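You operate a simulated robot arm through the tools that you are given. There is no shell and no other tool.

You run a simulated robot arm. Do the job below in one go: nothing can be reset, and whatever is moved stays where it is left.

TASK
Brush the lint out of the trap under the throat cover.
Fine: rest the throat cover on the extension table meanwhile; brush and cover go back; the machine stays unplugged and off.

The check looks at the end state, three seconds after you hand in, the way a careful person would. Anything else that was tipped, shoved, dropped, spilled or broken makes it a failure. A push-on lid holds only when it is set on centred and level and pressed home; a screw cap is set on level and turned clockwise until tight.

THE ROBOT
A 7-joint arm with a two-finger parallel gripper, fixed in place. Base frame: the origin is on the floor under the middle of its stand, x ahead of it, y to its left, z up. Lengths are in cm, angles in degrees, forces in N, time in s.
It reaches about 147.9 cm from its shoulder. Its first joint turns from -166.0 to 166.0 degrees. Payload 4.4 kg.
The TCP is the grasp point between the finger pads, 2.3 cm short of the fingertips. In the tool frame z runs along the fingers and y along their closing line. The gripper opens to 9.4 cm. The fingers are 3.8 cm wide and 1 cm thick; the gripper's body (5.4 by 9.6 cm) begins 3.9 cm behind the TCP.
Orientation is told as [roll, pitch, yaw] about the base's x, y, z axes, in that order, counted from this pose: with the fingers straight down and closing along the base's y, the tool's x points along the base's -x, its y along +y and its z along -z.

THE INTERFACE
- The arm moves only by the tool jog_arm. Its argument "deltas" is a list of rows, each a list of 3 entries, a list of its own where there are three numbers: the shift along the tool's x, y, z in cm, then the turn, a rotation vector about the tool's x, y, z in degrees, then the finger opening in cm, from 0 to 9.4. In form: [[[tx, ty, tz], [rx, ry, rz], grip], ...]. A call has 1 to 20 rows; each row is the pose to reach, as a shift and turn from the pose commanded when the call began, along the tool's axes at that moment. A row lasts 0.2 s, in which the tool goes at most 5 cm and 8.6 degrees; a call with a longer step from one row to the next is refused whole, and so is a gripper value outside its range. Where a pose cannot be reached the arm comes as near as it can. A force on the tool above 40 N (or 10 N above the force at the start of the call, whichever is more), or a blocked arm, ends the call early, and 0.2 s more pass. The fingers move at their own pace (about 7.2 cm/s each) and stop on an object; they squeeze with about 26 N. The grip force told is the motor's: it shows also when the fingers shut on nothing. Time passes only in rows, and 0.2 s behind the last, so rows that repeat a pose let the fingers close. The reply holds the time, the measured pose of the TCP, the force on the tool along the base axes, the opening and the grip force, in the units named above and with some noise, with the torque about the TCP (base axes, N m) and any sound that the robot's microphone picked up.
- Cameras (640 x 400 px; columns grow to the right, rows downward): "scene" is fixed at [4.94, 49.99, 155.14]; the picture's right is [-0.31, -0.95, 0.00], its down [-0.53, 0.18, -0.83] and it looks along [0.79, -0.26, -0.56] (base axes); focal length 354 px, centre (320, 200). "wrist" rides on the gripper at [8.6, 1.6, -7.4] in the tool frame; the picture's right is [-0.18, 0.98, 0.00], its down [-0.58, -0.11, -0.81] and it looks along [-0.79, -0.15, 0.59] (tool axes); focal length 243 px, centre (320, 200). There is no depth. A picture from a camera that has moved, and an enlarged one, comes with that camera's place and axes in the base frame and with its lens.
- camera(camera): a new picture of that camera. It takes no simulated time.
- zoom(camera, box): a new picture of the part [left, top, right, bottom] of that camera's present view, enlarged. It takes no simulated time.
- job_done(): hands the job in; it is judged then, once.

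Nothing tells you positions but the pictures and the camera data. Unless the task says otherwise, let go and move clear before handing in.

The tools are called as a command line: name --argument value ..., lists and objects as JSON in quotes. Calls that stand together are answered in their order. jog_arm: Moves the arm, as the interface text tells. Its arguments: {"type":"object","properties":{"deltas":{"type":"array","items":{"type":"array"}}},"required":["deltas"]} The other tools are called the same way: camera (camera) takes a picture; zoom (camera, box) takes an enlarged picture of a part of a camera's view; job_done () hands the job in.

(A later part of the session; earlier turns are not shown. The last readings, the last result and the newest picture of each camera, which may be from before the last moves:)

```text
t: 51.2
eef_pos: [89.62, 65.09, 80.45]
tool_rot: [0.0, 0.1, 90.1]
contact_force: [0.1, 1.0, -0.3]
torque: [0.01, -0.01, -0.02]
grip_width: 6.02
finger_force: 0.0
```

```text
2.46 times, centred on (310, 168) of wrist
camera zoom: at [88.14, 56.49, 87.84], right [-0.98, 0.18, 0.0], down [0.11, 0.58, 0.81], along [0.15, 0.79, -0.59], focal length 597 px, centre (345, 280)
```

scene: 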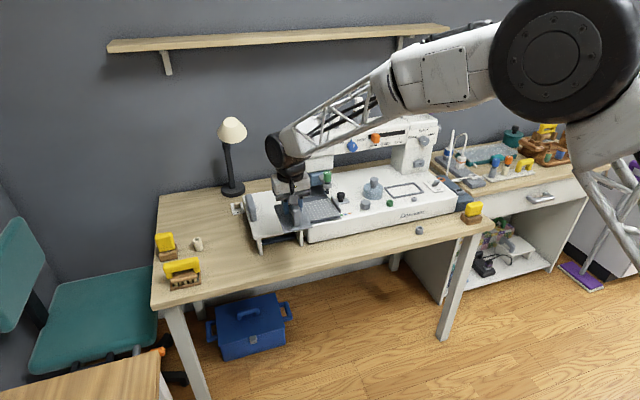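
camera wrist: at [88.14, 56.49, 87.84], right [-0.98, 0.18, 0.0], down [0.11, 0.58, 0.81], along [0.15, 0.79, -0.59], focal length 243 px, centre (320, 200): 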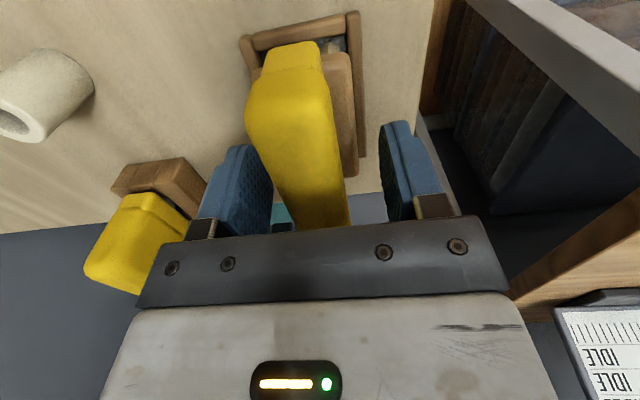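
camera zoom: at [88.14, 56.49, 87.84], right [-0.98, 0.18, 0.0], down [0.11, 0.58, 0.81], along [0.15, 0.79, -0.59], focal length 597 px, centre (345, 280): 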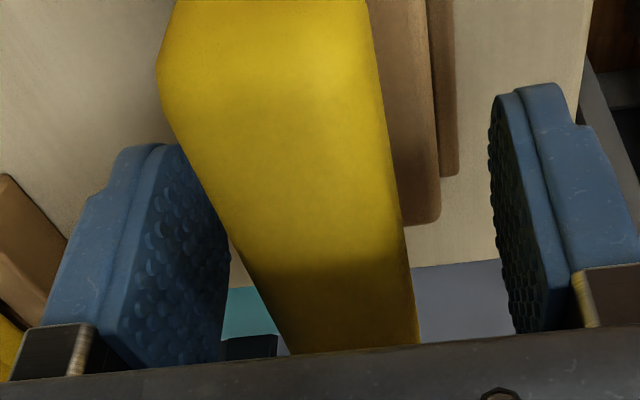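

The bar's centre is at x≈89.9, so I'll shift 0.28 cm and then close.

jog_arm --deltas '[[[0, -0.28, 0], [0, 0, 0], 6], [[0, -0.28, 0], [0, 0, 0], 4], [[0, -0.28, 0], [0, 0, 0], 2], [[0, -0.28, 0], [0, 0, 0], 0.8], [[0, -0.28, 0], [0, 0, 0], 0.8], [[0, -0.28, 0], [0, 0, 0], 0.8]]'

zoom --camera "scene" --box '[140, 230, 236, 300]'

camera --camera "wrist"

```text
t: 52.6
eef_pos: [89.83, 65.18, 80.49]
tool_rot: [-0.1, -0.1, 90.0]
contact_force: [0.9, -0.4, 0.3]
torque: [0.02, -0.04, -0.03]
grip_width: 2.75
finger_force: 26.1
```

```text
5.71 times, centred on (188, 265) of scene
camera zoom: at [4.94, 49.99, 155.14], right [-0.31, -0.95, 0.0], down [-0.53, 0.18, -0.83], along [0.79, -0.26, -0.56], focal length 2024 px, centre (1074, -171)
```

zoom: 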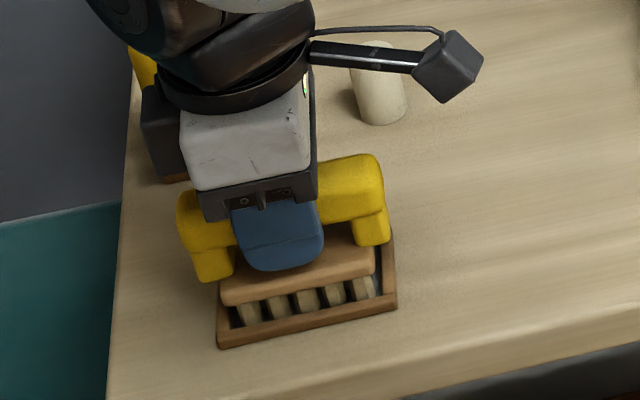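

```text
taken
camera wrist: at [88.33, 56.54, 87.87], right [-0.98, 0.18, 0.0], down [0.11, 0.58, 0.81], along [0.15, 0.79, -0.59], focal length 243 px, centre (320, 200)
```

wrist: 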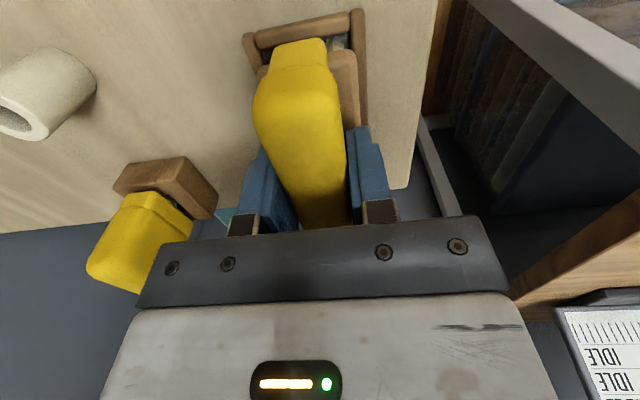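

I've got the brush. I'll lift it straight up out of the tray and have a look at it.

jog_arm --deltas '[[[0, 0, -0.5], [0, 0, 0], 0.8], [[0, 0, -1.2], [0, 0, 0], 0.8], [[0, 0, -3], [0, 0, 0], 0.8], [[0, 0, -6], [0, 0, 0], 0.8], [[0, 0, -9], [0, 0, 0], 0.8], [[0, 0, -9], [0, 0, 0], 0.8]]'

zoom --camera "scene" --box '[130, 200, 242, 300]'

camera --camera "wrist"

```text
t: 54.0
eef_pos: [89.76, 65.0, 89.38]
tool_rot: [-0.1, -0.1, 90.0]
contact_force: [0.1, 0.4, -0.2]
torque: [-0.01, 0.04, -0.01]
grip_width: 2.79
finger_force: 25.2
```

```text
4.00 times, centred on (186, 250) of scene
camera zoom: at [4.94, 49.99, 155.14], right [-0.31, -0.95, 0.0], down [-0.53, 0.18, -0.83], along [0.79, -0.26, -0.56], focal length 1417 px, centre (856, 0)
```

zoom: 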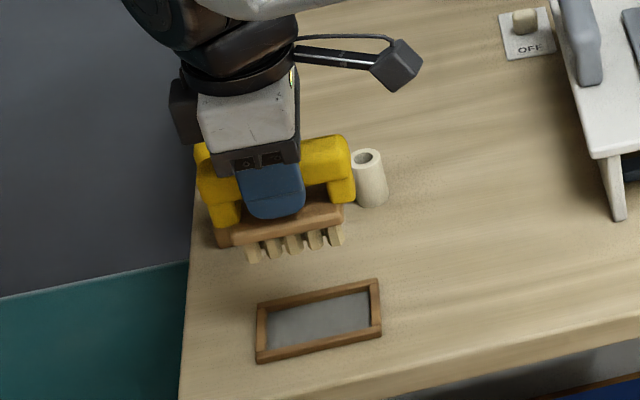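

```text
taken
camera wrist: at [88.19, 56.41, 96.89], right [-0.98, 0.18, 0.0], down [0.11, 0.58, 0.81], along [0.15, 0.79, -0.59], focal length 243 px, centre (320, 200)
```

wrist: 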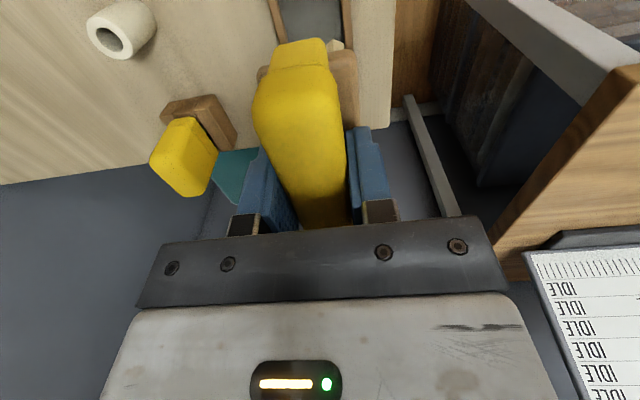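

It's a real brush: five tufts are visible and the tray is empty below. I'll zoom in to measure bristle depth relative to the grip.

zoom --camera "scene" --box '[172, 228, 228, 268]'

zoom --camera "scene" --box '[180, 262, 236, 297]'

```text
10.00 times, centred on (200, 248) of scene
camera zoom: at [4.94, 49.99, 155.14], right [-0.31, -0.95, 0.0], down [-0.53, 0.18, -0.83], along [0.79, -0.26, -0.56], focal length 3542 px, centre (1520, -280)
```

zoom: 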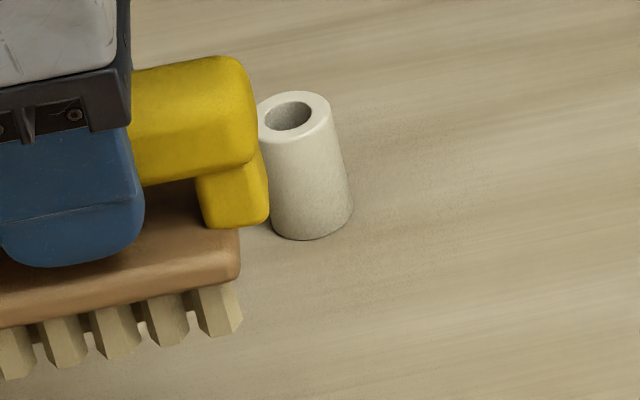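

```text
11.43 times, centred on (208, 280) of scene
camera zoom: at [4.94, 49.99, 155.14], right [-0.31, -0.95, 0.0], down [-0.53, 0.18, -0.83], along [0.79, -0.26, -0.56], focal length 4048 px, centre (1600, -709)
```

zoom: 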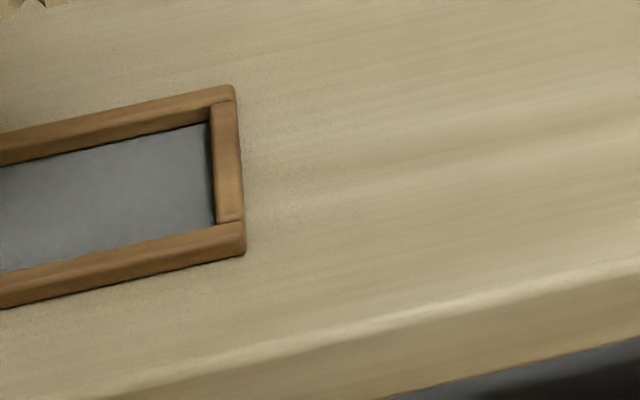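

The bristle tips hang roughly 6.5–7 cm below the grip point. I'll raise the brush and carry it along the front of the table to the trap.

jog_arm --deltas '[[[0, 0, -4], [0, 0, 0], 0.8], [[1, 0.5, -8], [0, 0, 0], 0.8], [[4.5, 1, -10.5], [0, 0, 0], 0.8], [[9.3, 1.5, -10.5], [0, 0, 0], 0.8], [[14.1, 2, -10.5], [0, 0, 0], 0.8], [[18.9, 2.5, -10.5], [0, 0, 0], 0.8], [[23.7, 3, -10.5], [0, 0, 0], 0.8], [[28.5, 3, -10.5], [0, 0, 0], 0.8], [[33.3, 3, -10.5], [0, 0, 0], 0.8], [[38.1, 3, -10.5], [0, 0, 0], 0.8], [[42.9, 3, -10.5], [0, 0, 0], 0.8], [[47.7, 3, -10.5], [0, 0, 0], 0.8], [[52.5, 3, -10.5], [0, 0, 0], 0.8], [[57.3, 3, -10.5], [0, 0, 0], 0.8], [[62.1, 3, -10.5], [0, 0, 0], 0.8], [[66.9, 3, -10.5], [0, 0, 0], 0.8], [[71.7, 3, -10.5], [0, 0, 0], 0.8], [[76.5, 3, -10.5], [0, 0, 0], 0.8], [[81.3, 3, -10.5], [0, 0, 0], 0.8], [[81.3, 3, -10.5], [0, 0, 0], 0.8]]'

camera --camera "wrist"

zoom --camera "scene" --box '[366, 140, 478, 220]'

```text
t: 58.2
eef_pos: [86.98, -16.43, 100.22]
tool_rot: [0.0, 0.0, 90.0]
contact_force: [0.7, -0.8, -1.0]
torque: [0.0, 0.01, -0.02]
grip_width: 2.75
finger_force: 25.9
```

```text
taken
camera wrist: at [85.51, -25.1, 107.55], right [-0.98, 0.18, 0.0], down [0.11, 0.58, 0.81], along [0.15, 0.79, -0.59], focal length 243 px, centre (320, 200)
```

wrist: 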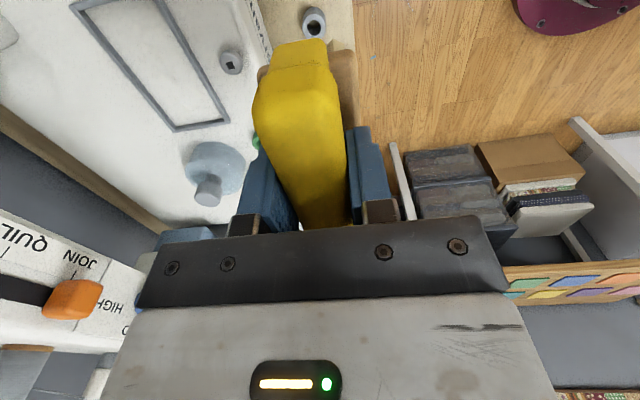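

```text
5.00 times, centred on (422, 180) of scene
camera zoom: at [4.94, 49.99, 155.14], right [-0.31, -0.95, 0.0], down [-0.53, 0.18, -0.83], along [0.79, -0.26, -0.56], focal length 1771 px, centre (-190, 300)
```

zoom: 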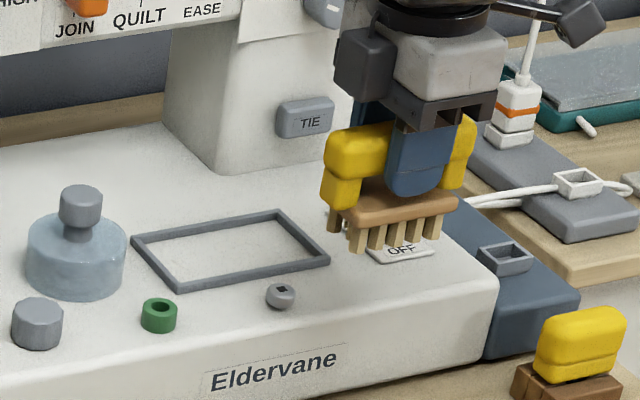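

The brush is oriented along the trap's long side. I'll move it over the trap, still high, and check alignment.

jog_arm --deltas '[[[0, -4, 0], [0, 0, 0], 0.8], [[0, -8, 0], [0, 0, 0], 0.8], [[0, -12, 0], [0, 0, 0], 0.8], [[0, -16.3, 0], [0, 0, 0], 0.8], [[0, -16.3, 3], [0, 0, 0], 0.8], [[0, -16.3, 6], [0, 0, 0], 0.8], [[0, -16.3, 8], [0, 0, 0], 0.8], [[0, -16.3, 8], [0, 0, 0], 0.8]]'

zoom --camera "scene" --box '[370, 160, 450, 220]'

camera --camera "wrist"

```text
t: 60.0
eef_pos: [103.2, -16.57, 92.24]
tool_rot: [0.0, 0.1, 90.0]
contact_force: [-0.4, -0.5, 0.5]
torque: [0.01, -0.01, -0.01]
grip_width: 2.76
finger_force: 26.0
```

```text
6.67 times, centred on (410, 190) of scene
camera zoom: at [4.94, 49.99, 155.14], right [-0.31, -0.95, 0.0], down [-0.53, 0.18, -0.83], along [0.79, -0.26, -0.56], focal length 2361 px, centre (-280, 267)
```

zoom: 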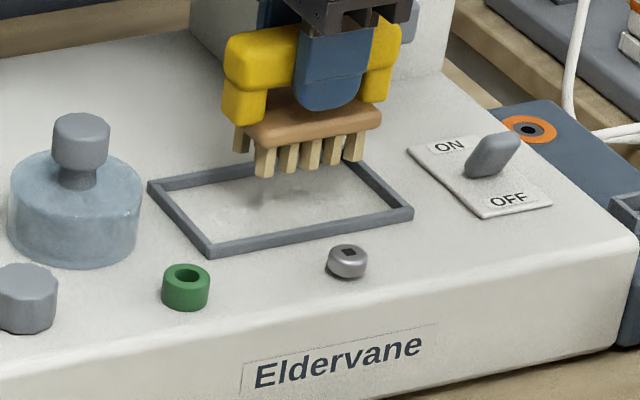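

```text
taken
camera wrist: at [101.66, -25.22, 99.61], right [-0.98, 0.18, 0.0], down [0.11, 0.58, 0.81], along [0.15, 0.79, -0.59], focal length 243 px, centre (320, 200)
```

wrist: 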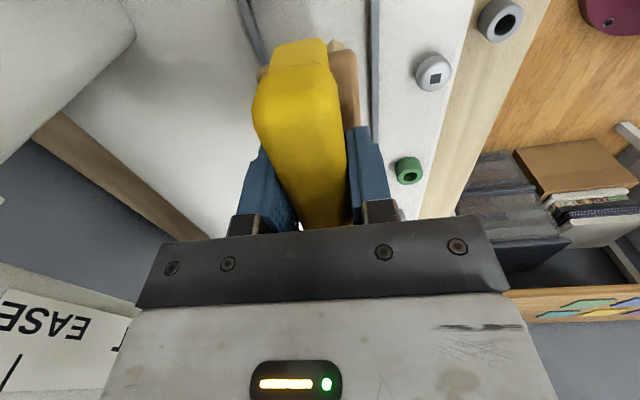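

The tufts are centred over the trap. I'll lower until the bristles just touch the floor.

jog_arm --deltas '[[[0, 0, 1.2], [0, 0, 0], 0.8], [[0, 0, 2.2], [0, 0, 0], 0.8], [[0, 0, 2.6], [0, 0, 0], 0.8], [[0, 0, 2.8], [0, 0, 0], 0.8], [[0, 0, 3.0], [0, 0, 0], 0.8], [[0, 0, 3.1], [0, 0, 0], 0.8], [[0, 0, 3.1], [0, 0, 0], 0.8]]'

zoom --camera "scene" --box '[378, 170, 442, 210]'

```text
t: 61.6
eef_pos: [103.38, -16.32, 88.89]
tool_rot: [-0.1, 0.1, 90.0]
contact_force: [0.5, -0.6, 1.9]
torque: [-0.03, 0.01, 0.01]
grip_width: 2.75
finger_force: 26.1
```

```text
10.00 times, centred on (410, 190) of scene
camera zoom: at [4.94, 49.99, 155.14], right [-0.31, -0.95, 0.0], down [-0.53, 0.18, -0.83], along [0.79, -0.26, -0.56], focal length 3542 px, centre (-580, 300)
```

zoom: 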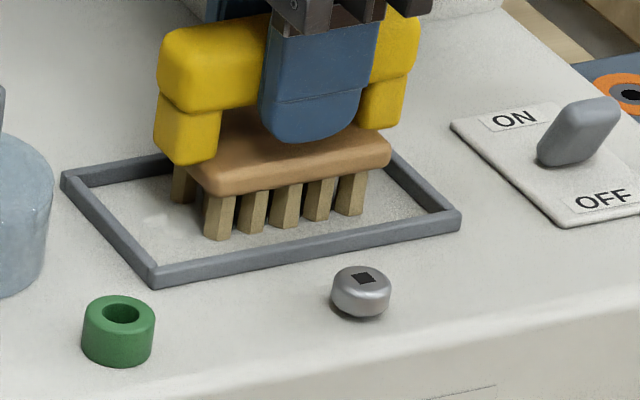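

jog_arm --deltas '[[[0, 0, 0.07], [0, 0, 0], 0.8], [[0, 0, 0.14], [0, 0, 0], 0.8], [[0, 0, 0.14], [0, 0, 0], 0.8]]'

```text
t: 62.4
eef_pos: [103.25, -16.31, 88.87]
tool_rot: [-0.1, 0.0, 90.1]
contact_force: [4.3, -0.1, 21.7]
torque: [0.09, -0.05, -0.05]
grip_width: 2.74
finger_force: 26.0
```

That's firm contact at about 22 N, so I'll ease off slightly. Then I'll sweep back and forth within the frame.

jog_arm --deltas '[[[0, 0, -0.09], [0, 0, 0], 0.8], [[0.9, 0, -0.09], [0, 0, 0], 0.8], [[1.7, 0, -0.09], [0, 0, 0], 0.8], [[1.7, 0.6, -0.09], [0, 0, 0], 0.8], [[0.6, 0.6, -0.09], [0, 0, 0], 0.8], [[-0.6, 0.6, -0.09], [0, 0, 0], 0.8], [[-1.7, 0.6, -0.09], [0, 0, 0], 0.8], [[-1.7, -0.6, -0.09], [0, 0, 0], 0.8], [[-0.6, -0.6, -0.09], [0, 0, 0], 0.8], [[0.6, -0.6, -0.09], [0, 0, 0], 0.8], [[1.7, -0.6, -0.09], [0, 0, 0], 0.8], [[1.7, 0, -0.09], [0, 0, 0], 0.8], [[0.6, 0, -0.09], [0, 0, 0], 0.8], [[-0.6, 0, -0.09], [0, 0, 0], 0.8], [[-1.7, 0, -0.09], [0, 0, 0], 0.8], [[0, 0, -0.09], [0, 0, 0], 0.8]]'

zoom --camera "scene" --box '[378, 170, 442, 210]'

```text
t: 65.8
eef_pos: [103.09, -15.98, 88.82]
tool_rot: [-0.2, 0.0, 90.0]
contact_force: [-0.5, 14.5, 35.5]
torque: [0.13, 0.01, 0.02]
grip_width: 2.77
finger_force: 25.9
```

```text
10.00 times, centred on (410, 190) of scene
camera zoom: at [4.94, 49.99, 155.14], right [-0.31, -0.95, 0.0], down [-0.53, 0.18, -0.83], along [0.79, -0.26, -0.56], focal length 3542 px, centre (-580, 300)
```

zoom: 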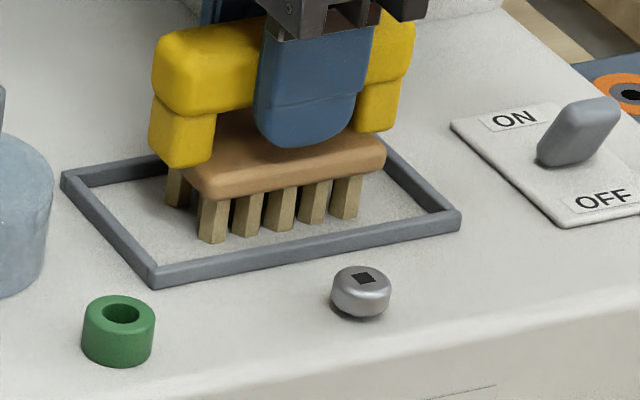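

The lint at the left side seems gone. I'll lift the brush a few centimetres to check what's left.

jog_arm --deltas '[[[0, 0, -0.3], [0, 0, 0], 0.8], [[0, 0, -1.5], [0, 0, 0], 0.8], [[0, 0, -4], [0, 0, 0], 0.8], [[0, 0, -7], [0, 0, 0], 0.8], [[0, 0, -7], [0, 0, 0], 0.8]]'

zoom --camera "scene" --box '[384, 178, 432, 208]'

zoom --camera "scene" --box '[370, 150, 450, 210]'

camera --camera "wrist"

```text
t: 67.0
eef_pos: [103.16, -16.45, 95.94]
tool_rot: [0.0, 0.0, 90.0]
contact_force: [-0.3, 0.0, -0.5]
torque: [-0.02, -0.02, 0.04]
grip_width: 2.78
finger_force: 26.4
```

```text
13.33 times, centred on (408, 193) of scene
camera zoom: at [4.94, 49.99, 155.14], right [-0.31, -0.95, 0.0], down [-0.53, 0.18, -0.83], along [0.79, -0.26, -0.56], focal length 4722 px, centre (-853, 293)
```

zoom: 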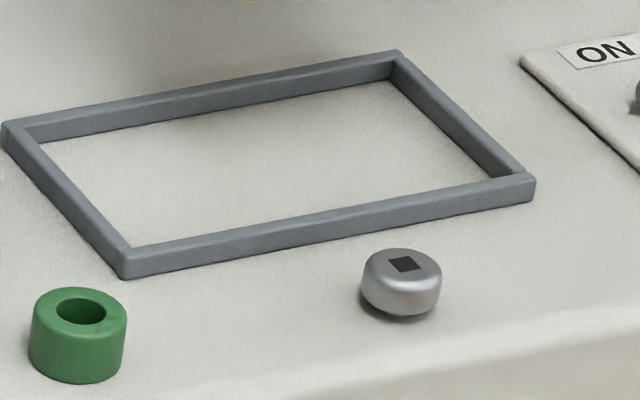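

```text
6.67 times, centred on (410, 180) of scene
camera zoom: at [4.94, 49.99, 155.14], right [-0.31, -0.95, 0.0], down [-0.53, 0.18, -0.83], along [0.79, -0.26, -0.56], focal length 2361 px, centre (-280, 333)
```

zoom: 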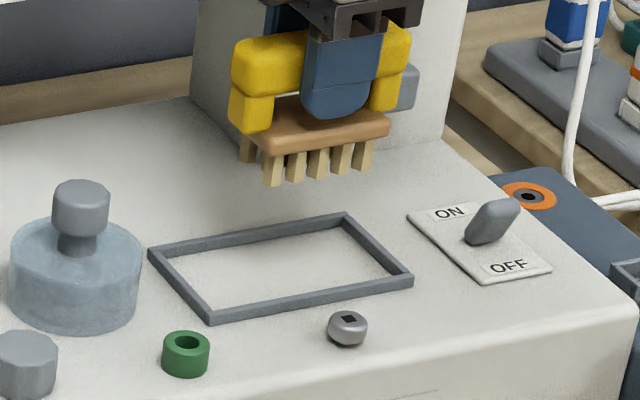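

```text
taken
camera wrist: at [101.6, -25.09, 103.29], right [-0.98, 0.18, 0.0], down [0.11, 0.58, 0.81], along [0.15, 0.79, -0.59], focal length 243 px, centre (320, 200)
```

wrist: 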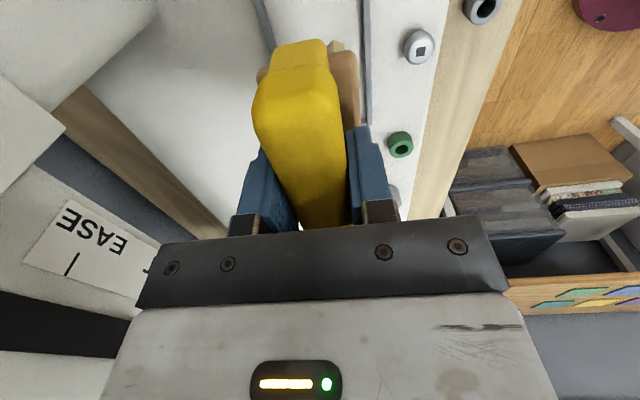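

The trap floor looks clean. I'll back the brush away so its shadow clears and verify.

jog_arm --deltas '[[[0, 2, -3], [0, 0, 0], 0.8], [[0, 6, -4.5], [0, 0, 0], 0.8], [[0, 10.5, -4.5], [0, 0, 0], 0.8], [[0, 15, -4.5], [0, 0, 0], 0.8], [[0, 16.3, -4.5], [0, 0, 0], 0.8], [[0, 16.3, -4.5], [0, 0, 0], 0.8]]'

zoom --camera "scene" --box '[384, 178, 432, 208]'

zoom --camera "scene" --box '[366, 140, 478, 220]'

```text
t: 68.4
eef_pos: [86.97, -16.03, 100.43]
tool_rot: [0.0, 0.0, 90.0]
contact_force: [-0.5, 0.2, -1.2]
torque: [-0.02, 0.0, 0.0]
grip_width: 2.78
finger_force: 25.6
```

```text
13.33 times, centred on (408, 193) of scene
camera zoom: at [4.94, 49.99, 155.14], right [-0.31, -0.95, 0.0], down [-0.53, 0.18, -0.83], along [0.79, -0.26, -0.56], focal length 4722 px, centre (-853, 293)
```

zoom: 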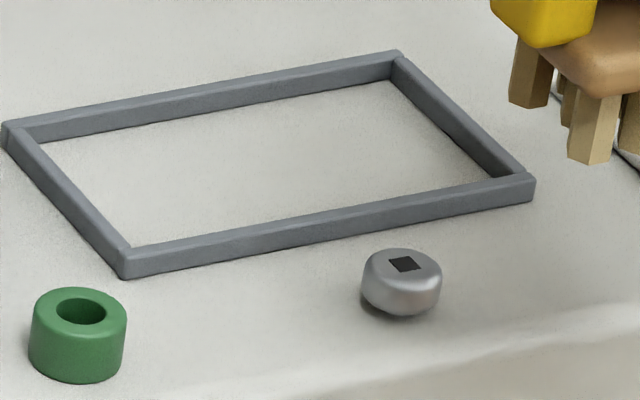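

```text
5.00 times, centred on (422, 180) of scene
camera zoom: at [4.94, 49.99, 155.14], right [-0.31, -0.95, 0.0], down [-0.53, 0.18, -0.83], along [0.79, -0.26, -0.56], focal length 1771 px, centre (-190, 300)
```

zoom: 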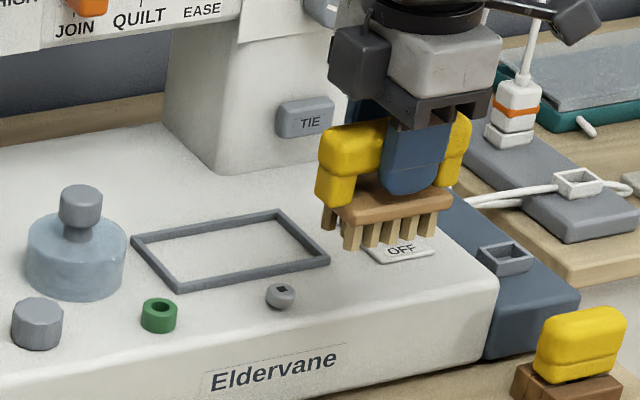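

zoom --camera "scene" --box '[384, 180, 426, 206]'

zoom --camera "wrist" --box '[40, 0, 260, 150]'

```text
15.24 times, centred on (405, 193) of scene
camera zoom: at [4.94, 49.99, 155.14], right [-0.31, -0.95, 0.0], down [-0.53, 0.18, -0.83], along [0.79, -0.26, -0.56], focal length 5397 px, centre (-975, 307)
```

zoom: 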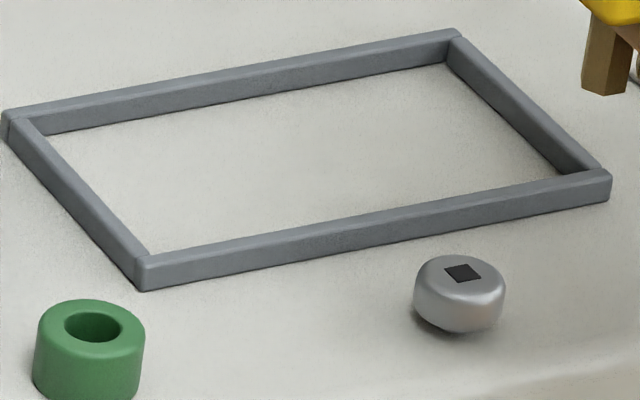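

```text
2.67 times, centred on (150, 75) of wrist
camera zoom: at [85.46, -24.61, 107.8], right [-0.98, 0.18, 0.0], down [0.11, 0.58, 0.81], along [0.15, 0.79, -0.59], focal length 647 px, centre (773, 533)
```

zoom: 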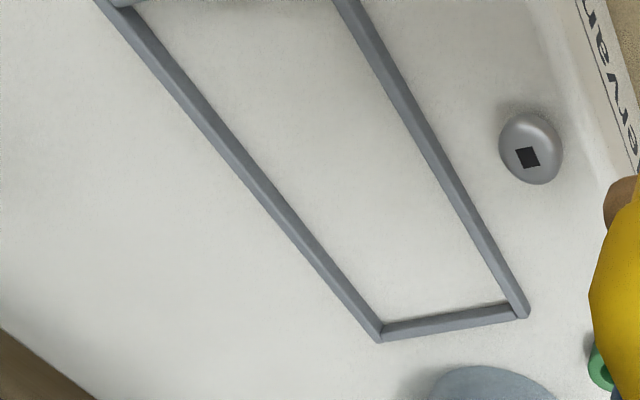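

The lint is completely gone. Before carrying the brush back, I'll re-measure the settled pose.

jog_arm --deltas '[[[0, 0, 0], [0, 0, 0], 0.8], [[0, 0, 0], [0, 0, 0], 0.8], [[0, 0, 0], [0, 0, 0], 0.8]]'

zoom --camera "scene" --box '[366, 140, 478, 220]'

camera --camera "wrist"

```text
t: 69.2
eef_pos: [87.06, -16.03, 100.39]
tool_rot: [0.1, 0.0, 89.9]
contact_force: [0.8, -0.5, -1.0]
torque: [-0.01, -0.05, -0.01]
grip_width: 2.75
finger_force: 26.1
```

```text
5.00 times, centred on (422, 180) of scene
camera zoom: at [4.94, 49.99, 155.14], right [-0.31, -0.95, 0.0], down [-0.53, 0.18, -0.83], along [0.79, -0.26, -0.56], focal length 1771 px, centre (-190, 300)
```

zoom: 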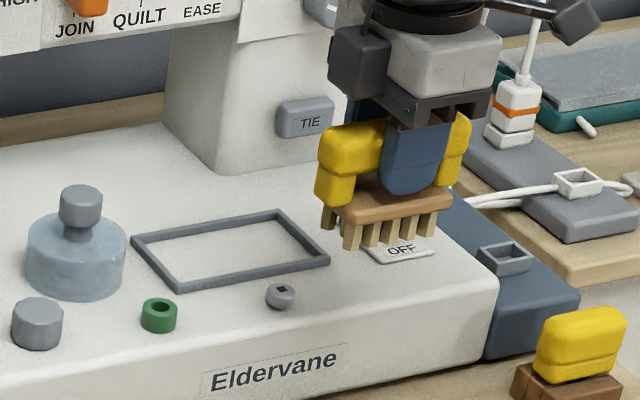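

```text
taken
camera wrist: at [85.49, -24.6, 107.8], right [-0.98, 0.18, 0.0], down [0.11, 0.58, 0.81], along [0.15, 0.79, -0.59], focal length 243 px, centre (320, 200)
```

wrist: 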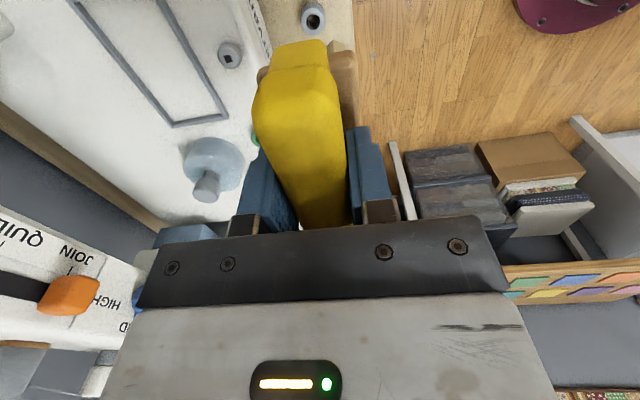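

The brush hasn't slipped in the grip. I'll carry it back along the same route to hover over its tray, then fine-tune against the pick-up pose (89.83, 65.15, 80.49).

jog_arm --deltas '[[[-4.8, 0, 0], [0, 0, 0], 0.8], [[-9.6, 0, 0], [0, 0, 0], 0.8], [[-14.4, 0, 0], [0, 0, 0], 0.8], [[-19.2, 0, 0], [0, 0, 0], 0.8], [[-24, 0, 0], [0, 0, 0], 0.8], [[-28.8, 0, 0], [0, 0, 0], 0.8], [[-33.6, 0, 0], [0, 0, 0], 0.8], [[-38.4, 0, 0], [0, 0, 0], 0.8], [[-43.2, 0, 0], [0, 0, 0], 0.8], [[-48, 0, 0], [0, 0, 0], 0.8], [[-52.8, -0.3, 0], [0, 0, 0], 0.8], [[-57.6, -0.7, 0], [0, 0, 0], 0.8], [[-62.4, -1.2, 0], [0, 0, 0], 0.8], [[-67.2, -1.7, 0], [0, 0, 0], 0.8], [[-72, -2.2, 0], [0, 0, 0], 0.8], [[-76.8, -2.6, 1], [0, 0, 0], 0.8], [[-80, -2.8, 3.5], [0, 0, 0], 0.8], [[-81.2, -2.8, 7], [0, 0, 0], 0.8], [[-81.2, -2.8, 9], [0, 0, 0], 0.8], [[-81.2, -2.8, 9], [0, 0, 0], 0.8]]'

zoom --camera "scene" --box '[130, 200, 242, 300]'

camera --camera "wrist"

```text
t: 73.4
eef_pos: [89.38, 64.71, 91.41]
tool_rot: [-0.1, 0.0, 90.1]
contact_force: [0.2, 0.4, -1.2]
torque: [0.0, -0.03, 0.03]
grip_width: 2.76
finger_force: 25.9
```

```text
4.00 times, centred on (186, 250) of scene
camera zoom: at [4.94, 49.99, 155.14], right [-0.31, -0.95, 0.0], down [-0.53, 0.18, -0.83], along [0.79, -0.26, -0.56], focal length 1417 px, centre (856, 0)
```

zoom: 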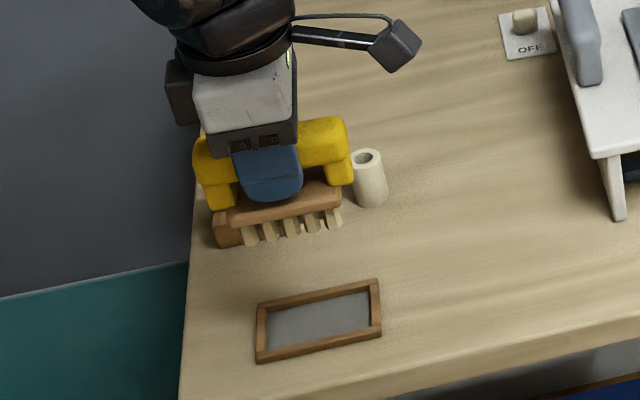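

```text
taken
camera wrist: at [87.83, 56.21, 98.71], right [-0.98, 0.18, 0.0], down [0.11, 0.58, 0.81], along [0.15, 0.79, -0.59], focal length 243 px, centre (320, 200)
```

wrist: 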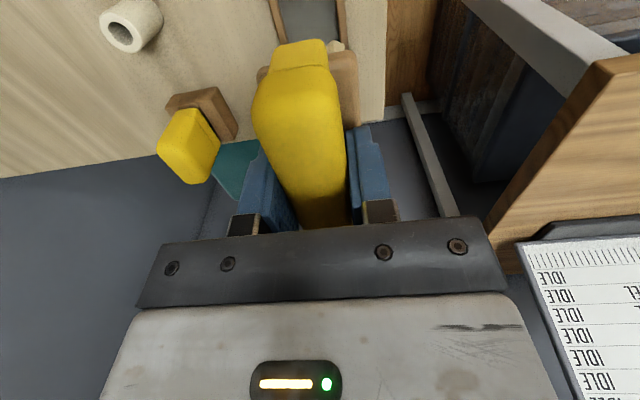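

Position is off by about (0.4, 0.4), so I'll correct that and descend partway.

jog_arm --deltas '[[[-0.4, -0.4, 2], [0, 0, 0], 0.8], [[-0.4, -0.4, 5], [0, 0, 0], 0.8], [[-0.4, -0.4, 7.5], [0, 0, 0], 0.8], [[-0.4, -0.4, 8], [0, 0, 0], 0.8], [[-0.4, -0.4, 8], [0, 0, 0], 0.8]]'

zoom --camera "scene" --box '[155, 245, 219, 295]'

camera --camera "wrist"

```text
t: 74.6
eef_pos: [90.06, 65.39, 83.29]
tool_rot: [0.0, 0.0, 89.9]
contact_force: [0.8, 0.3, -0.8]
torque: [-0.02, -0.02, 0.0]
grip_width: 2.76
finger_force: 26.2
```

```text
8.00 times, centred on (187, 270) of scene
camera zoom: at [4.94, 49.99, 155.14], right [-0.31, -0.95, 0.0], down [-0.53, 0.18, -0.83], along [0.79, -0.26, -0.56], focal length 2833 px, centre (1384, -360)
```

zoom: 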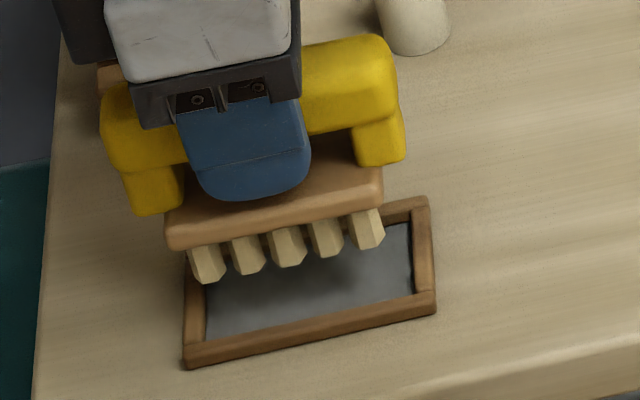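

```text
taken
camera wrist: at [88.52, 56.74, 90.7], right [-0.98, 0.18, 0.0], down [0.11, 0.58, 0.81], along [0.15, 0.79, -0.59], focal length 243 px, centre (320, 200)
```

wrist: 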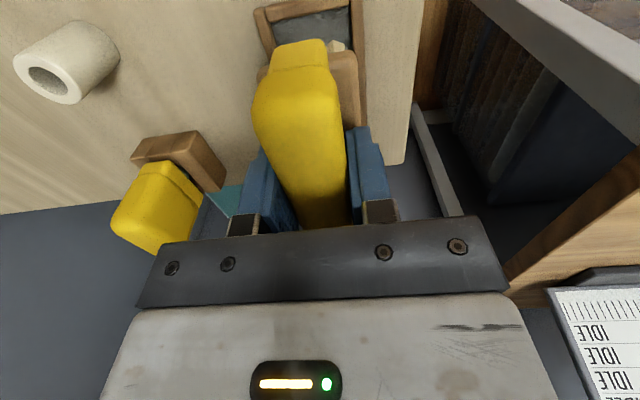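

jog_arm --deltas '[[[0.2, 0.2, 0.3], [0, 0, 0], 0.8], [[0.2, 0.2, 0.5], [0, 0, 0], 0.8], [[0.2, 0.2, 0.5], [0, 0, 0], 0.8], [[0.2, 0.2, 0.5], [0, 0, 0], 0.8]]'

```text
t: 75.6
eef_pos: [89.88, 65.12, 82.82]
tool_rot: [0.0, 0.1, 90.0]
contact_force: [-0.2, -0.9, -0.9]
torque: [-0.01, -0.01, -0.02]
grip_width: 2.78
finger_force: 26.0
```

The pose now matches the pick-up pose. I'll lower into the tray gently.

jog_arm --deltas '[[[0, 0, 0.7], [0, 0, 0], 0.8], [[0, 0, 1.4], [0, 0, 0], 0.8], [[0, 0, 1.9], [0, 0, 0], 0.8], [[0, 0, 2.1], [0, 0, 0], 0.8], [[0, 0, 2.2], [0, 0, 0], 0.8], [[0, 0, 2.2], [0, 0, 0], 0.8]]'

zoom --camera "scene" --box '[155, 245, 219, 295]'

```text
t: 77.0
eef_pos: [89.82, 65.06, 80.51]
tool_rot: [0.1, 0.0, 90.0]
contact_force: [-0.3, 0.4, -0.9]
torque: [0.0, 0.02, 0.0]
grip_width: 2.77
finger_force: 25.9
```

```text
8.00 times, centred on (187, 270) of scene
camera zoom: at [4.94, 49.99, 155.14], right [-0.31, -0.95, 0.0], down [-0.53, 0.18, -0.83], along [0.79, -0.26, -0.56], focal length 2833 px, centre (1384, -360)
```

zoom: 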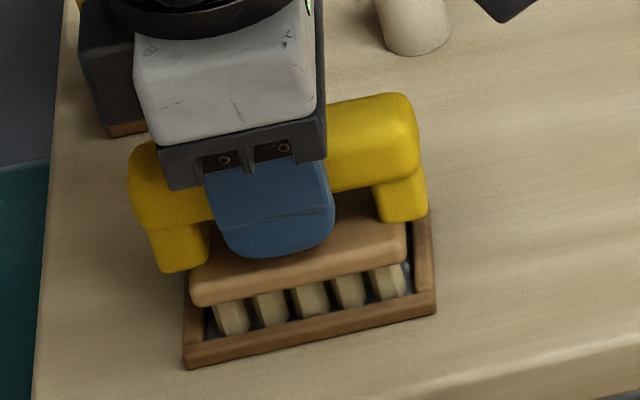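

jog_arm --deltas '[[[0, 0, 0.06], [0, 0, 0], 0.8], [[0, 0, 0.12], [0, 0, 0], 0.8], [[0, 0, 0.12], [0, 0, 0], 0.8]]'

```text
t: 77.8
eef_pos: [89.76, 65.04, 80.41]
tool_rot: [0.0, -0.1, 89.9]
contact_force: [0.2, 0.2, -0.7]
torque: [-0.01, 0.02, -0.02]
grip_width: 2.8
finger_force: 26.0
```

jog_arm --deltas '[[[0, 0, 0.06], [0, 0, 0], 0.8], [[0, 0, 0.12], [0, 0, 0], 0.8], [[0, 0, 0.12], [0, 0, 0], 0.8]]'

```text
t: 78.6
eef_pos: [89.82, 65.11, 80.46]
tool_rot: [0.0, 0.0, 90.1]
contact_force: [-2.7, 1.8, 3.8]
torque: [-0.09, 0.1, -0.04]
grip_width: 2.78
finger_force: 26.4
```

The bristles have touched the tray floor at about 4 N. I'll release the brush and rise.

jog_arm --deltas '[[[0, 0, 0], [0, 0, 0], 3], [[0, 0, 0], [0, 0, 0], 4.5], [[0, 0, 0], [0, 0, 0], 6], [[0, 0, 0], [0, 0, 0], 6.5], [[0, 0, -1], [0, 0, 0], 6.5], [[0, 0, -4], [0, 0, 0], 6.5], [[0, 0, -8], [0, 0, 0], 7], [[0, 0, -11], [0, 0, 0], 9.4], [[0, 0, -11], [0, 0, 0], 9.4]]'

zoom --camera "scene" --box '[155, 245, 219, 295]'

camera --camera "wrist"

```text
t: 80.6
eef_pos: [90.04, 65.06, 91.34]
tool_rot: [0.0, 0.1, 90.0]
contact_force: [-0.1, -0.3, 0.0]
torque: [0.04, -0.01, 0.02]
grip_width: 9.4
finger_force: 0.1
```

```text
8.00 times, centred on (187, 270) of scene
camera zoom: at [4.94, 49.99, 155.14], right [-0.31, -0.95, 0.0], down [-0.53, 0.18, -0.83], along [0.79, -0.26, -0.56], focal length 2833 px, centre (1384, -360)
```

zoom: 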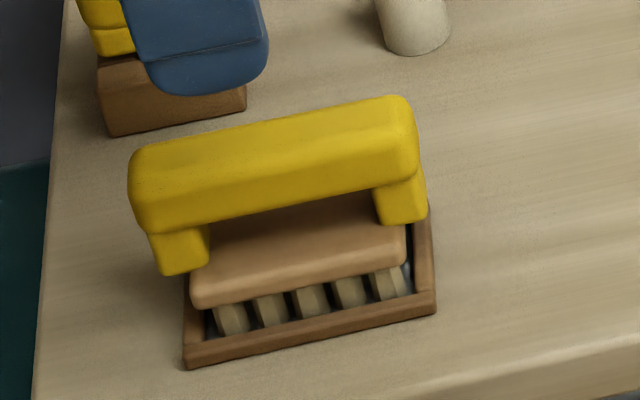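

```text
taken
camera wrist: at [88.44, 56.52, 98.76], right [-0.98, 0.18, 0.0], down [0.11, 0.58, 0.81], along [0.15, 0.79, -0.59], focal length 243 px, centre (320, 200)
```

wrist: 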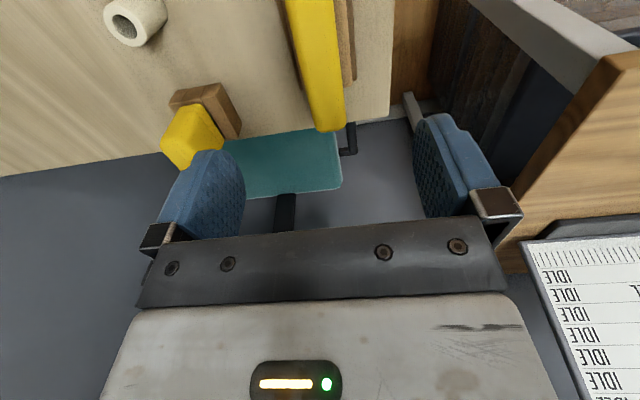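

The brush is back in its tray. Next I'll return to the cover on the extension table, turning the gripper back to yaw 0 on the way.

jog_arm --deltas '[[[1, 0, -3], [0, 0, 8.2], 9.4], [[4, -1, -6], [0, 0, 16.4], 9.4], [[7, -2.5, -6], [0, 0, 24.6], 9.4], [[10, -4, -6], [0, 0, 32.8], 9.4], [[13, -5.5, -6], [0, 0, 41], 9.4], [[16, -7, -6], [0, 0, 49.2], 9.4], [[19, -8.5, -6], [0, 0, 57.4], 9.4], [[22, -10, -6], [0, 0, 65.6], 9.4], [[25, -11.5, -6], [0, 0, 73.8], 9.4], [[28.5, -13, -6], [0, 0, 82], 9.4], [[32, -14.1, -6], [0, 0, 90], 9.4], [[32, -14.1, -4], [0, 0, 90], 7], [[32, -14.1, -4], [0, 0, 90], 6], [[32, -14.1, -4], [0, 0, 90], 6]]'

camera --camera "wrist"

zoom --camera "scene" --box '[235, 160, 331, 230]'

```text
t: 83.6
eef_pos: [103.79, 32.88, 95.37]
tool_rot: [0.0, 0.0, 0.0]
contact_force: [0.2, 0.1, 0.4]
torque: [0.0, -0.06, 0.03]
grip_width: 6.0
finger_force: 0.0
```

```text
taken
camera wrist: at [95.24, 34.64, 102.79], right [0.18, 0.98, 0.0], down [0.58, -0.11, 0.81], along [0.79, -0.15, -0.59], focal length 243 px, centre (320, 200)
```

wrist: 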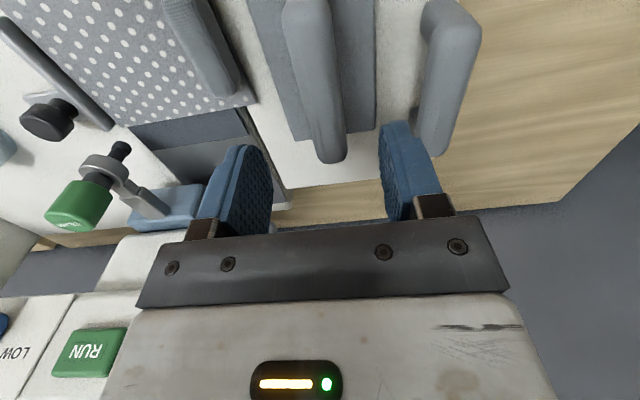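

```text
5.71 times, centred on (283, 195) of scene
camera zoom: at [4.94, 49.99, 155.14], right [-0.31, -0.95, 0.0], down [-0.53, 0.18, -0.83], along [0.79, -0.26, -0.56], focal length 2024 px, centre (531, 229)
```

zoom: 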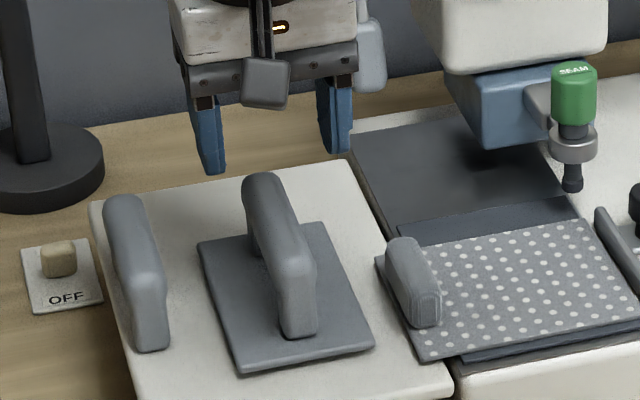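

jog_arm --deltas '[[[-0.3, 0.15, 2.5], [0, 0, 0], 6], [[-0.3, 0.15, 5], [0, 0, 0], 6], [[-0.3, 0.15, 7], [0, 0, 0], 6], [[-0.3, 0.15, 8], [0, 0, 0], 6], [[-0.3, 0.15, 8], [0, 0, 0], 6], [[-0.3, 0.15, 8], [0, 0, 0], 6]]'

zoom --camera "wrist" --box '[180, 60, 440, 235]'

```text
t: 85.0
eef_pos: [104.29, 33.2, 87.46]
tool_rot: [0.0, 0.0, 0.0]
contact_force: [0.3, 0.2, 0.9]
torque: [0.01, -0.02, 0.06]
grip_width: 6.0
finger_force: 0.0
```

```text
2.29 times, centred on (310, 148) of wrist
camera zoom: at [95.73, 34.84, 94.81], right [0.18, 0.98, 0.0], down [0.58, -0.11, 0.81], along [0.79, -0.15, -0.59], focal length 555 px, centre (343, 320)
```

zoom: 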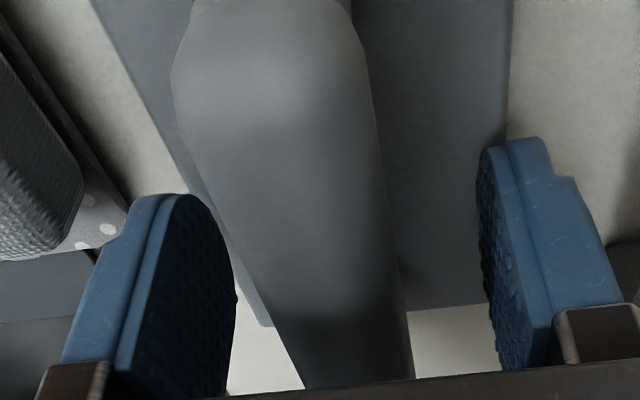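

jog_arm --deltas '[[[0.12, -0.13, 0.2], [0, 0, 0], 6], [[0.12, -0.13, 0.2], [0, 0, 0], 6], [[0.12, -0.13, 0.2], [0, 0, 0], 6]]'

```text
t: 85.8
eef_pos: [104.22, 33.12, 87.18]
tool_rot: [0.0, 0.0, 0.0]
contact_force: [-0.1, -1.0, 0.6]
torque: [-0.01, 0.0, -0.01]
grip_width: 6.01
finger_force: 0.0
```

The pose matches the release pose. I'll close on the cover's handle.

jog_arm --deltas '[[[0, 0, 0], [0, 0, 0], 4], [[0, 0, 0], [0, 0, 0], 2], [[0, 0, 0], [0, 0, 0], 0.5], [[0, 0, 0], [0, 0, 0], 0.5], [[0, 0, 0], [0, 0, 0], 0.5]]'

zoom --camera "scene" --box '[235, 160, 331, 230]'

```text
t: 87.0
eef_pos: [104.13, 33.16, 87.12]
tool_rot: [0.0, -0.1, 0.0]
contact_force: [0.1, -0.3, -0.3]
torque: [0.0, -0.03, 0.05]
grip_width: 2.55
finger_force: 25.9
```

```text
5.71 times, centred on (283, 195) of scene
camera zoom: at [4.94, 49.99, 155.14], right [-0.31, -0.95, 0.0], down [-0.53, 0.18, -0.83], along [0.79, -0.26, -0.56], focal length 2024 px, centre (531, 229)
```

zoom: 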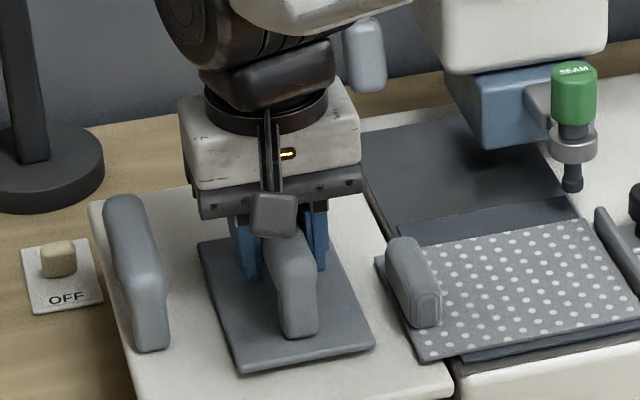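

I'll lift the cover, draw it back clear of the machine, then carry it over while turning back to yaw 90.

jog_arm --deltas '[[[0, 0, -1], [0, 0, 0], 0.5], [[0, 0, -3.5], [0, 0, 0], 0.5], [[0, 0, -7], [0, 0, 0], 0.5], [[0, 0, -10], [0, 0, 0], 0.5], [[2, 0, -11.4], [0, 0, 0], 0.5], [[6, 0, -11.4], [0, 0, 0], 0.5], [[10, 0, -11.4], [0, 0, 0], 0.5], [[14, 0, -11.4], [0, 0, 0], 0.5], [[18, 0, -11.4], [0, 0, 0], 0.5], [[19.3, 0, -11.4], [0, 0, 0], 0.5], [[19.3, 0, -11.4], [0, 0, 0], 0.5]]'

camera --camera "scene"

```text
t: 89.4
eef_pos: [84.88, 33.32, 98.45]
tool_rot: [0.0, 0.0, 0.0]
contact_force: [0.1, -1.1, -0.5]
torque: [0.0, 0.01, -0.01]
grip_width: 2.54
finger_force: 26.1
```

```text
taken
```

scene: 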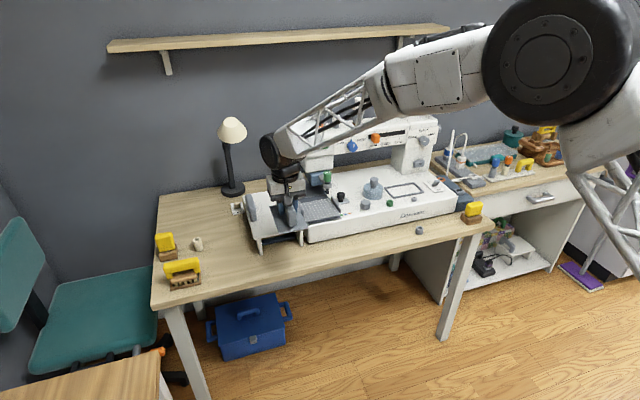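

jog_arm --deltas '[[[0, -4.4, 0], [0, 0, -8.2], 0.5], [[0, -8.9, 0], [0, 0, -16.4], 0.5], [[0, -13.4, 0], [0, 0, -24.6], 0.5], [[0, -17.9, 0], [0, 0, -32.8], 0.5], [[0, -22.4, 0], [0, 0, -41], 0.5], [[0, -26.9, 0], [0, 0, -49.2], 0.5], [[0, -31.4, 0], [0, 0, -57.4], 0.5], [[0, -35.9, 0], [0, 0, -65.6], 0.5], [[0, -40.4, 0], [0, 0, -73.8], 0.5], [[0, -44.9, 0], [0, 0, -82], 0.5], [[0, -49.1, 0], [0, 0, -90], 0.5], [[0, -49.1, 0], [0, 0, -90], 0.5], [[0, -49.1, 0], [0, 0, -90], 0.5]]'

zoom --camera "scene" --box '[366, 140, 478, 220]'

camera --camera "wrist"

```text
t: 92.2
eef_pos: [84.81, -16.12, 98.56]
tool_rot: [-0.1, 0.0, 90.1]
contact_force: [0.2, 0.6, -0.5]
torque: [-0.03, 0.02, -0.01]
grip_width: 2.55
finger_force: 25.9
```

```text
5.00 times, centred on (422, 180) of scene
camera zoom: at [4.94, 49.99, 155.14], right [-0.31, -0.95, 0.0], down [-0.53, 0.18, -0.83], along [0.79, -0.26, -0.56], focal length 1771 px, centre (-190, 300)
```

zoom: 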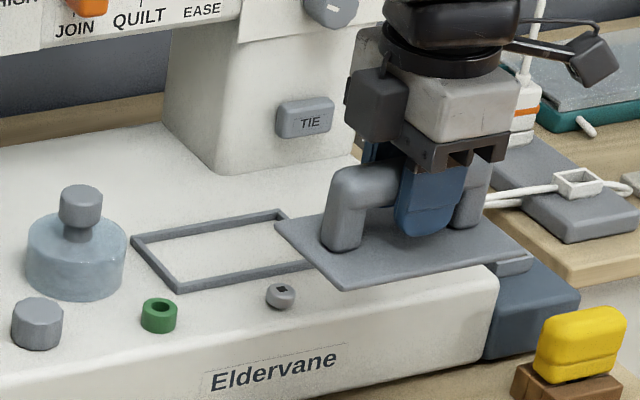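

```text
taken
camera wrist: at [83.22, -24.7, 106.0], right [-0.98, 0.18, 0.0], down [0.11, 0.58, 0.81], along [0.15, 0.79, -0.59], focal length 243 px, centre (320, 200)
```

wrist: 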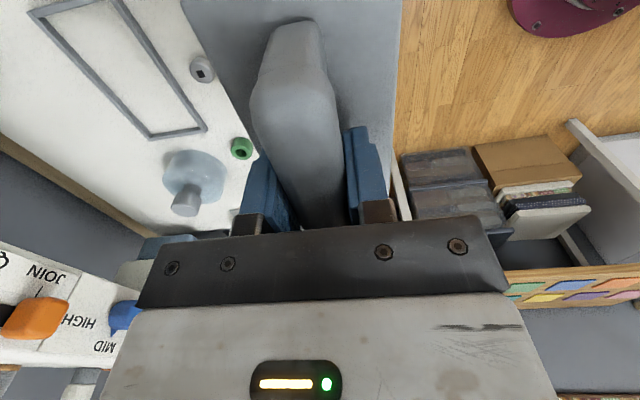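

Next I'll move forward over the trap, then lower to a couple of centimetres above the rim.

jog_arm --deltas '[[[-0.2, -4, 0], [0, 0, 0], 0.5], [[-0.28, -8, 0], [0, 0, 0], 0.5], [[-0.28, -12, 0], [0, 0, 0], 0.5], [[-0.28, -16, 0], [0, 0, 0], 0.5], [[-0.28, -18.1, 0.5], [0, 0, 0], 0.5], [[-0.28, -18.1, 3.5], [0, 0, 0], 0.5], [[-0.28, -18.1, 6.5], [0, 0, 0], 0.5], [[-0.28, -18.1, 8.5], [0, 0, 0], 0.5], [[-0.28, -18.1, 8.5], [0, 0, 0], 0.5], [[-0.28, -18.1, 8.5], [0, 0, 0], 0.5]]'

zoom --camera "scene" --box '[366, 165, 446, 215]'

camera --camera "wrist"

```text
t: 94.4
eef_pos: [102.93, -15.7, 90.02]
tool_rot: [-0.1, 0.0, 90.0]
contact_force: [-0.3, -0.5, -0.5]
torque: [0.02, 0.01, -0.03]
grip_width: 2.55
finger_force: 26.2
```

```text
8.00 times, centred on (406, 190) of scene
camera zoom: at [4.94, 49.99, 155.14], right [-0.31, -0.95, 0.0], down [-0.53, 0.18, -0.83], along [0.79, -0.26, -0.56], focal length 2833 px, centre (-368, 280)
```

zoom: 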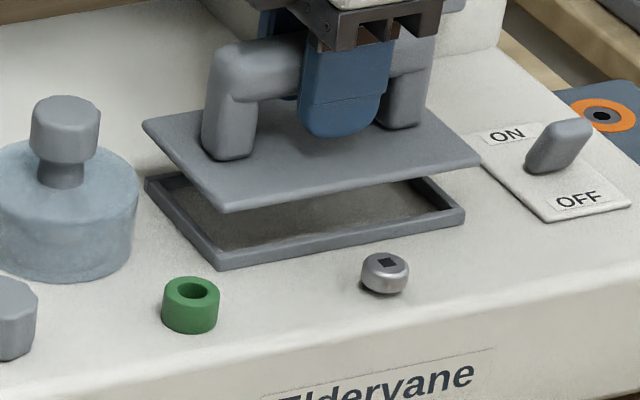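

```text
taken
camera wrist: at [101.41, -24.37, 97.45], right [-0.98, 0.18, 0.0], down [0.11, 0.58, 0.81], along [0.15, 0.79, -0.59], focal length 243 px, centre (320, 200)
```

wrist: 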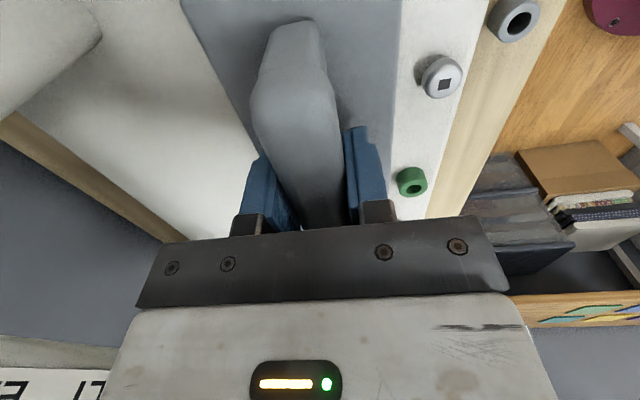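

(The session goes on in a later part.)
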